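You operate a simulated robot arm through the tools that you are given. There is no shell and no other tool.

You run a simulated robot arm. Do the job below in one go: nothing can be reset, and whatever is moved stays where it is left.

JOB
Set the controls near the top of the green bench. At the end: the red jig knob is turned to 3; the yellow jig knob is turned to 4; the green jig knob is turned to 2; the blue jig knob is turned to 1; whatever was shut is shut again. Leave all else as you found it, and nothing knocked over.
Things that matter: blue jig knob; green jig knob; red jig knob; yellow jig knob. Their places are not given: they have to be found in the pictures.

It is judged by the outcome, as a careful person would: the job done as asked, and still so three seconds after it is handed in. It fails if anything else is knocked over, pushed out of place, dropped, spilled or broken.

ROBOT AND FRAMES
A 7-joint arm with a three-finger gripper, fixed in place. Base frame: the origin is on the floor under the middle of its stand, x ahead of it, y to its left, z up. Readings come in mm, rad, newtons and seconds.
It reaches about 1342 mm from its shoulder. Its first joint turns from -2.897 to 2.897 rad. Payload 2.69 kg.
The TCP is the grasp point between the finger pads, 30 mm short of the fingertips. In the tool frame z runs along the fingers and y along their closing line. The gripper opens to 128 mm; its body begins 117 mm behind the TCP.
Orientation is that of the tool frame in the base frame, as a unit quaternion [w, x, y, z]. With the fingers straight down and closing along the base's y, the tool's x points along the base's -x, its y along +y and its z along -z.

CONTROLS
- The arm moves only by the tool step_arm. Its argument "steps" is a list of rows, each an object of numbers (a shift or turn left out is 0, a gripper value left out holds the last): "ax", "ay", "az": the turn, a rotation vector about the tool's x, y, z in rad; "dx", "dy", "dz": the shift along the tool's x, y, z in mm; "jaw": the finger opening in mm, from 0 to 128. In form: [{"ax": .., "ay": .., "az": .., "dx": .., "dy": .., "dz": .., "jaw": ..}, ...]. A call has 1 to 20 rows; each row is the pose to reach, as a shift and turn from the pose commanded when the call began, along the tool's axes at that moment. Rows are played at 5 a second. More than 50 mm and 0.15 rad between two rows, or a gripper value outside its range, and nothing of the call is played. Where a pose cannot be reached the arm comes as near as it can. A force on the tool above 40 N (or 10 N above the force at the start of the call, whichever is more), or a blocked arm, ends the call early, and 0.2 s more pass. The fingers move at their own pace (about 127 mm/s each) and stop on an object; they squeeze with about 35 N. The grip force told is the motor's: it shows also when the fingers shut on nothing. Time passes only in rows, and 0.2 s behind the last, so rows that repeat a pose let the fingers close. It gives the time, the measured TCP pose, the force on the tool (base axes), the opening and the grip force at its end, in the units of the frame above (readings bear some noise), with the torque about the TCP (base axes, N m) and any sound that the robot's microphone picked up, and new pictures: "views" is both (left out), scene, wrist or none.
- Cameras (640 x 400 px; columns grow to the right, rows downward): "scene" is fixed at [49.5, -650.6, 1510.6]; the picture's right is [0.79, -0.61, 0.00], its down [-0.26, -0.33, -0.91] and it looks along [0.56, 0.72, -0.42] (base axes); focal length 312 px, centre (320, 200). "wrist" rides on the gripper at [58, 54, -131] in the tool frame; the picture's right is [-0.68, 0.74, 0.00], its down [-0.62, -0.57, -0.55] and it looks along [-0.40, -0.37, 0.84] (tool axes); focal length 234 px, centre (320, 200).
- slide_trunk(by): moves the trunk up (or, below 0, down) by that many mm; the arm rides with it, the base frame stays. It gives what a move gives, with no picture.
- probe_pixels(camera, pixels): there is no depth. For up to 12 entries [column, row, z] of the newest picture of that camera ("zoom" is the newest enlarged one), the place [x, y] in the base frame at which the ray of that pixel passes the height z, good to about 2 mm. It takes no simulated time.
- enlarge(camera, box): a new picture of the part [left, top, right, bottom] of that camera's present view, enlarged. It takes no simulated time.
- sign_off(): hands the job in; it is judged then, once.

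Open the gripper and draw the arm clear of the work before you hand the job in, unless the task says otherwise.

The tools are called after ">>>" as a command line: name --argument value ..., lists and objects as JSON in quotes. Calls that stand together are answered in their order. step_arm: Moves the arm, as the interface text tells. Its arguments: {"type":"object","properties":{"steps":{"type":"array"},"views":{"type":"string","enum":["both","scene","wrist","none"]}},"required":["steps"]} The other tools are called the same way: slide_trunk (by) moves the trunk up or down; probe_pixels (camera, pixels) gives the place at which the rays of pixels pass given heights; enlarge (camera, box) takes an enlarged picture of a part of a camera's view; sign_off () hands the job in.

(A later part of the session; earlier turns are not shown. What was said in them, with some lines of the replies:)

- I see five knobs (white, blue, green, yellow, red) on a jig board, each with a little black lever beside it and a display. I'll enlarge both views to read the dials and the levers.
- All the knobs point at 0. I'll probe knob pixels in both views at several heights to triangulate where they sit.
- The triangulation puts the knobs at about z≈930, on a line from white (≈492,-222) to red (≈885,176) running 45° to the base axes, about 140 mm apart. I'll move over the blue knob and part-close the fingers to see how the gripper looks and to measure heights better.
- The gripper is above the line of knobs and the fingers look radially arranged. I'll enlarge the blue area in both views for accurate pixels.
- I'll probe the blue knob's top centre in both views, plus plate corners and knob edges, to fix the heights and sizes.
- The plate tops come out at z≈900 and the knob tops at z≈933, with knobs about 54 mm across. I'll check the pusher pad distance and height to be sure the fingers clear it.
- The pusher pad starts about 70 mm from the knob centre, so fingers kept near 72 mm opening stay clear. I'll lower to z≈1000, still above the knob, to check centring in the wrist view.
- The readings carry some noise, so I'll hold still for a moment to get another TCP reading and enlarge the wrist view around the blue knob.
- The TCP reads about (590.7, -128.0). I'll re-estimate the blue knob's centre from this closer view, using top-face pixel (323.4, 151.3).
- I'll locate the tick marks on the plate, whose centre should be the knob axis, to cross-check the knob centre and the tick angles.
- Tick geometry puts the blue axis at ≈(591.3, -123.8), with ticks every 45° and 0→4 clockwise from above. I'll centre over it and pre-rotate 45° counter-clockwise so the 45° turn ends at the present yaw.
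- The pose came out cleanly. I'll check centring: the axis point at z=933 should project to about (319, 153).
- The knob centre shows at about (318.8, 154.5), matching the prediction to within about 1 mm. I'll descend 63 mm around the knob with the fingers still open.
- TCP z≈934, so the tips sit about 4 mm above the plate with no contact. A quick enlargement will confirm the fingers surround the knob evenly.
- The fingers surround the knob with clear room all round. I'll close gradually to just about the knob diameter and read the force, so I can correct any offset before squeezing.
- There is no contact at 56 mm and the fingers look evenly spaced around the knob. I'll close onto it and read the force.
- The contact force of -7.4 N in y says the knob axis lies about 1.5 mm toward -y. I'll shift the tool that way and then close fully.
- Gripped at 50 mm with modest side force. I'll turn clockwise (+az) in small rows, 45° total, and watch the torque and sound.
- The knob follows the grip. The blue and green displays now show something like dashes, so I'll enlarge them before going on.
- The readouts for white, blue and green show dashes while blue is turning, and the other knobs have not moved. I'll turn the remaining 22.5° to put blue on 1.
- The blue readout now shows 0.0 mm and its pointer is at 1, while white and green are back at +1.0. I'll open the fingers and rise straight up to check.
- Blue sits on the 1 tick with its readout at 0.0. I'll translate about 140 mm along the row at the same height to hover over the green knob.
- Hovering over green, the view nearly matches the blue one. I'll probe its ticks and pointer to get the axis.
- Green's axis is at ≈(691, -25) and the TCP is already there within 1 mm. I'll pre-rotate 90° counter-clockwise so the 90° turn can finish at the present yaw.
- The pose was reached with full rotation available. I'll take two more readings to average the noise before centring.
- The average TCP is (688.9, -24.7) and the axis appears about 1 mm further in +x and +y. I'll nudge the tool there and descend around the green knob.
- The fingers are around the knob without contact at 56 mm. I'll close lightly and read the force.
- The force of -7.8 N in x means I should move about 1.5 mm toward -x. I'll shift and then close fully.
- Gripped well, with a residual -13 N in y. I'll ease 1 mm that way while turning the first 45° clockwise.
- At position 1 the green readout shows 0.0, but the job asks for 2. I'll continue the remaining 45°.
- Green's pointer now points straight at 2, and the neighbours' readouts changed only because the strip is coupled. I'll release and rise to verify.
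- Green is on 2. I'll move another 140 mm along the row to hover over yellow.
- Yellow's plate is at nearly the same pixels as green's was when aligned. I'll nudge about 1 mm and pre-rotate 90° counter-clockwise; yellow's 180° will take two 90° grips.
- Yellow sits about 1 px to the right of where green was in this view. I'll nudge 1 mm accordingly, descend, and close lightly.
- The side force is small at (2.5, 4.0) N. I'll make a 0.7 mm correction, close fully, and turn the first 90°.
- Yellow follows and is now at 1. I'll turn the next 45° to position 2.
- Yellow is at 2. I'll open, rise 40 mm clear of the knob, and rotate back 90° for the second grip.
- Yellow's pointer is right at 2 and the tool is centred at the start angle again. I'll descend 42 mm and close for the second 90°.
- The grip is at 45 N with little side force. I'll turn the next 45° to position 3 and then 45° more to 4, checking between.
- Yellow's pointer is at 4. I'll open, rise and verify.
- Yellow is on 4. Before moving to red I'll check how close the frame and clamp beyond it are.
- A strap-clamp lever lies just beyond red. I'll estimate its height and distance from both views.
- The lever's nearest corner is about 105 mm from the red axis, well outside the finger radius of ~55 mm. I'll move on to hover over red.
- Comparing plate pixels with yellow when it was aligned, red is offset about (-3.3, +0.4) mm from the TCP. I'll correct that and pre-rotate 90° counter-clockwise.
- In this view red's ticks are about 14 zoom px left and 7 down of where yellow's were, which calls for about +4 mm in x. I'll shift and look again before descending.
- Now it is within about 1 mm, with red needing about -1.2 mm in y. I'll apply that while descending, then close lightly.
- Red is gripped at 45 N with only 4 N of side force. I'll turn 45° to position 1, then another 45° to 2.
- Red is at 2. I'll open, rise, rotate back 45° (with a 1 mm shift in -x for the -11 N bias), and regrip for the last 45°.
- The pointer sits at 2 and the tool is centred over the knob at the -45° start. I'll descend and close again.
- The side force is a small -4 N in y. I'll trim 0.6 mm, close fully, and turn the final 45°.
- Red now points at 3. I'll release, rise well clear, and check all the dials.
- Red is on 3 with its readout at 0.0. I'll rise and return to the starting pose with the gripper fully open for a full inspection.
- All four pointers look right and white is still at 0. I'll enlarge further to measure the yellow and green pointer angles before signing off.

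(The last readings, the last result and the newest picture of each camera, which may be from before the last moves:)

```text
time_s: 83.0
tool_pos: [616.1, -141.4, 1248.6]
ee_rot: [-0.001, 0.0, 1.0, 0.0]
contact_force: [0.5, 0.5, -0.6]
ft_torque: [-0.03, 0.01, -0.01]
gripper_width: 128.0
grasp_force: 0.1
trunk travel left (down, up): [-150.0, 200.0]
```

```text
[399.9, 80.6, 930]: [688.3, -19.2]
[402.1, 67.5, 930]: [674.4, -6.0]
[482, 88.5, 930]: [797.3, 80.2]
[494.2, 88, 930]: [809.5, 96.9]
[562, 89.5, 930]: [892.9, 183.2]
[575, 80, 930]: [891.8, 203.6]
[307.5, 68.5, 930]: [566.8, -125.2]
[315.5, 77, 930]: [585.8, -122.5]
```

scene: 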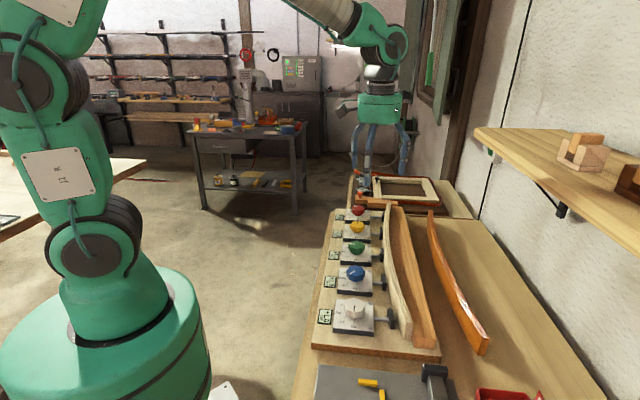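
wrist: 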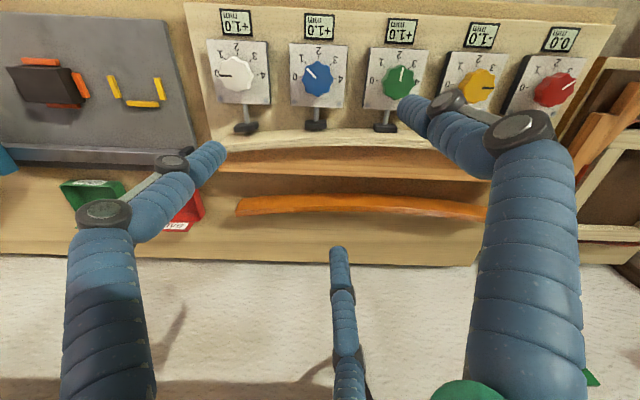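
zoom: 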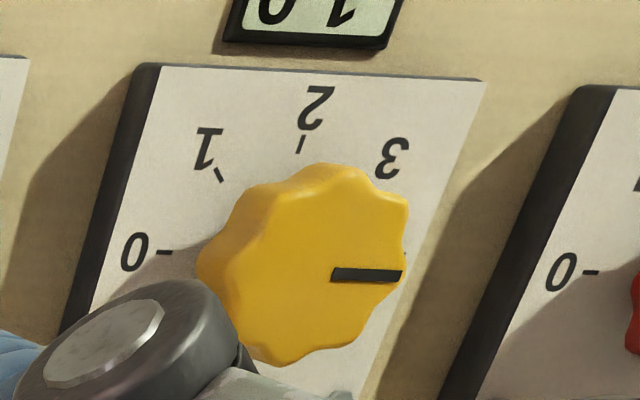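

I'll probe the yellow pointer's ends precisely in this zoom.

>>> probe_pixels --camera "zoom" --pixels '[[331, 274.5, 928], [401, 277, 928], [331, 274.5, 933], [401, 277, 933]]'

>>> enlarge --camera "wrist" --box '[285, 40, 355, 110]'

```text
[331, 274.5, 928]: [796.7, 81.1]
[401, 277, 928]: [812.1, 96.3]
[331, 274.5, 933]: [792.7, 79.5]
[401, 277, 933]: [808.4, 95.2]
```

```text
5.71 times, centred on (320, 75) of wrist
```

zoom: 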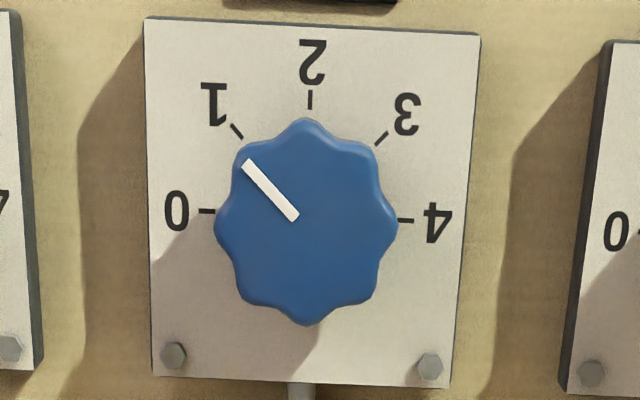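

Yellow measures exactly at the 4 direction, and blue lines up with 1, green with 2 and red with 3. White and everything else are untouched, the gripper is open and the arm is back at its start, so I'm handing in the job.

>>> sign_off

```text
The job is handed in.
```

I set all four knobs and handed the job in. In the final pictures the red knob points at 3, yellow at 4, green at 2 and blue at 1.

- **Untouched items:** The white knob is still at 0. I opened nothing, so there was nothing to shut again, and I saw nothing knocked over or moved out of place.
- **Arm:** The gripper is open and the arm is back near its starting pose, clear of the bench.
- **Readouts:** The small displays beside the knobs all started at +1.0 mm and changed as I turned the knobs, including on neighbouring stations. They finished at white +1.0, blue +1.0, green +1.0, yellow -1.0 and red 0.0 mm. I set the knobs to the numbers you gave and did not adjust for these readings.
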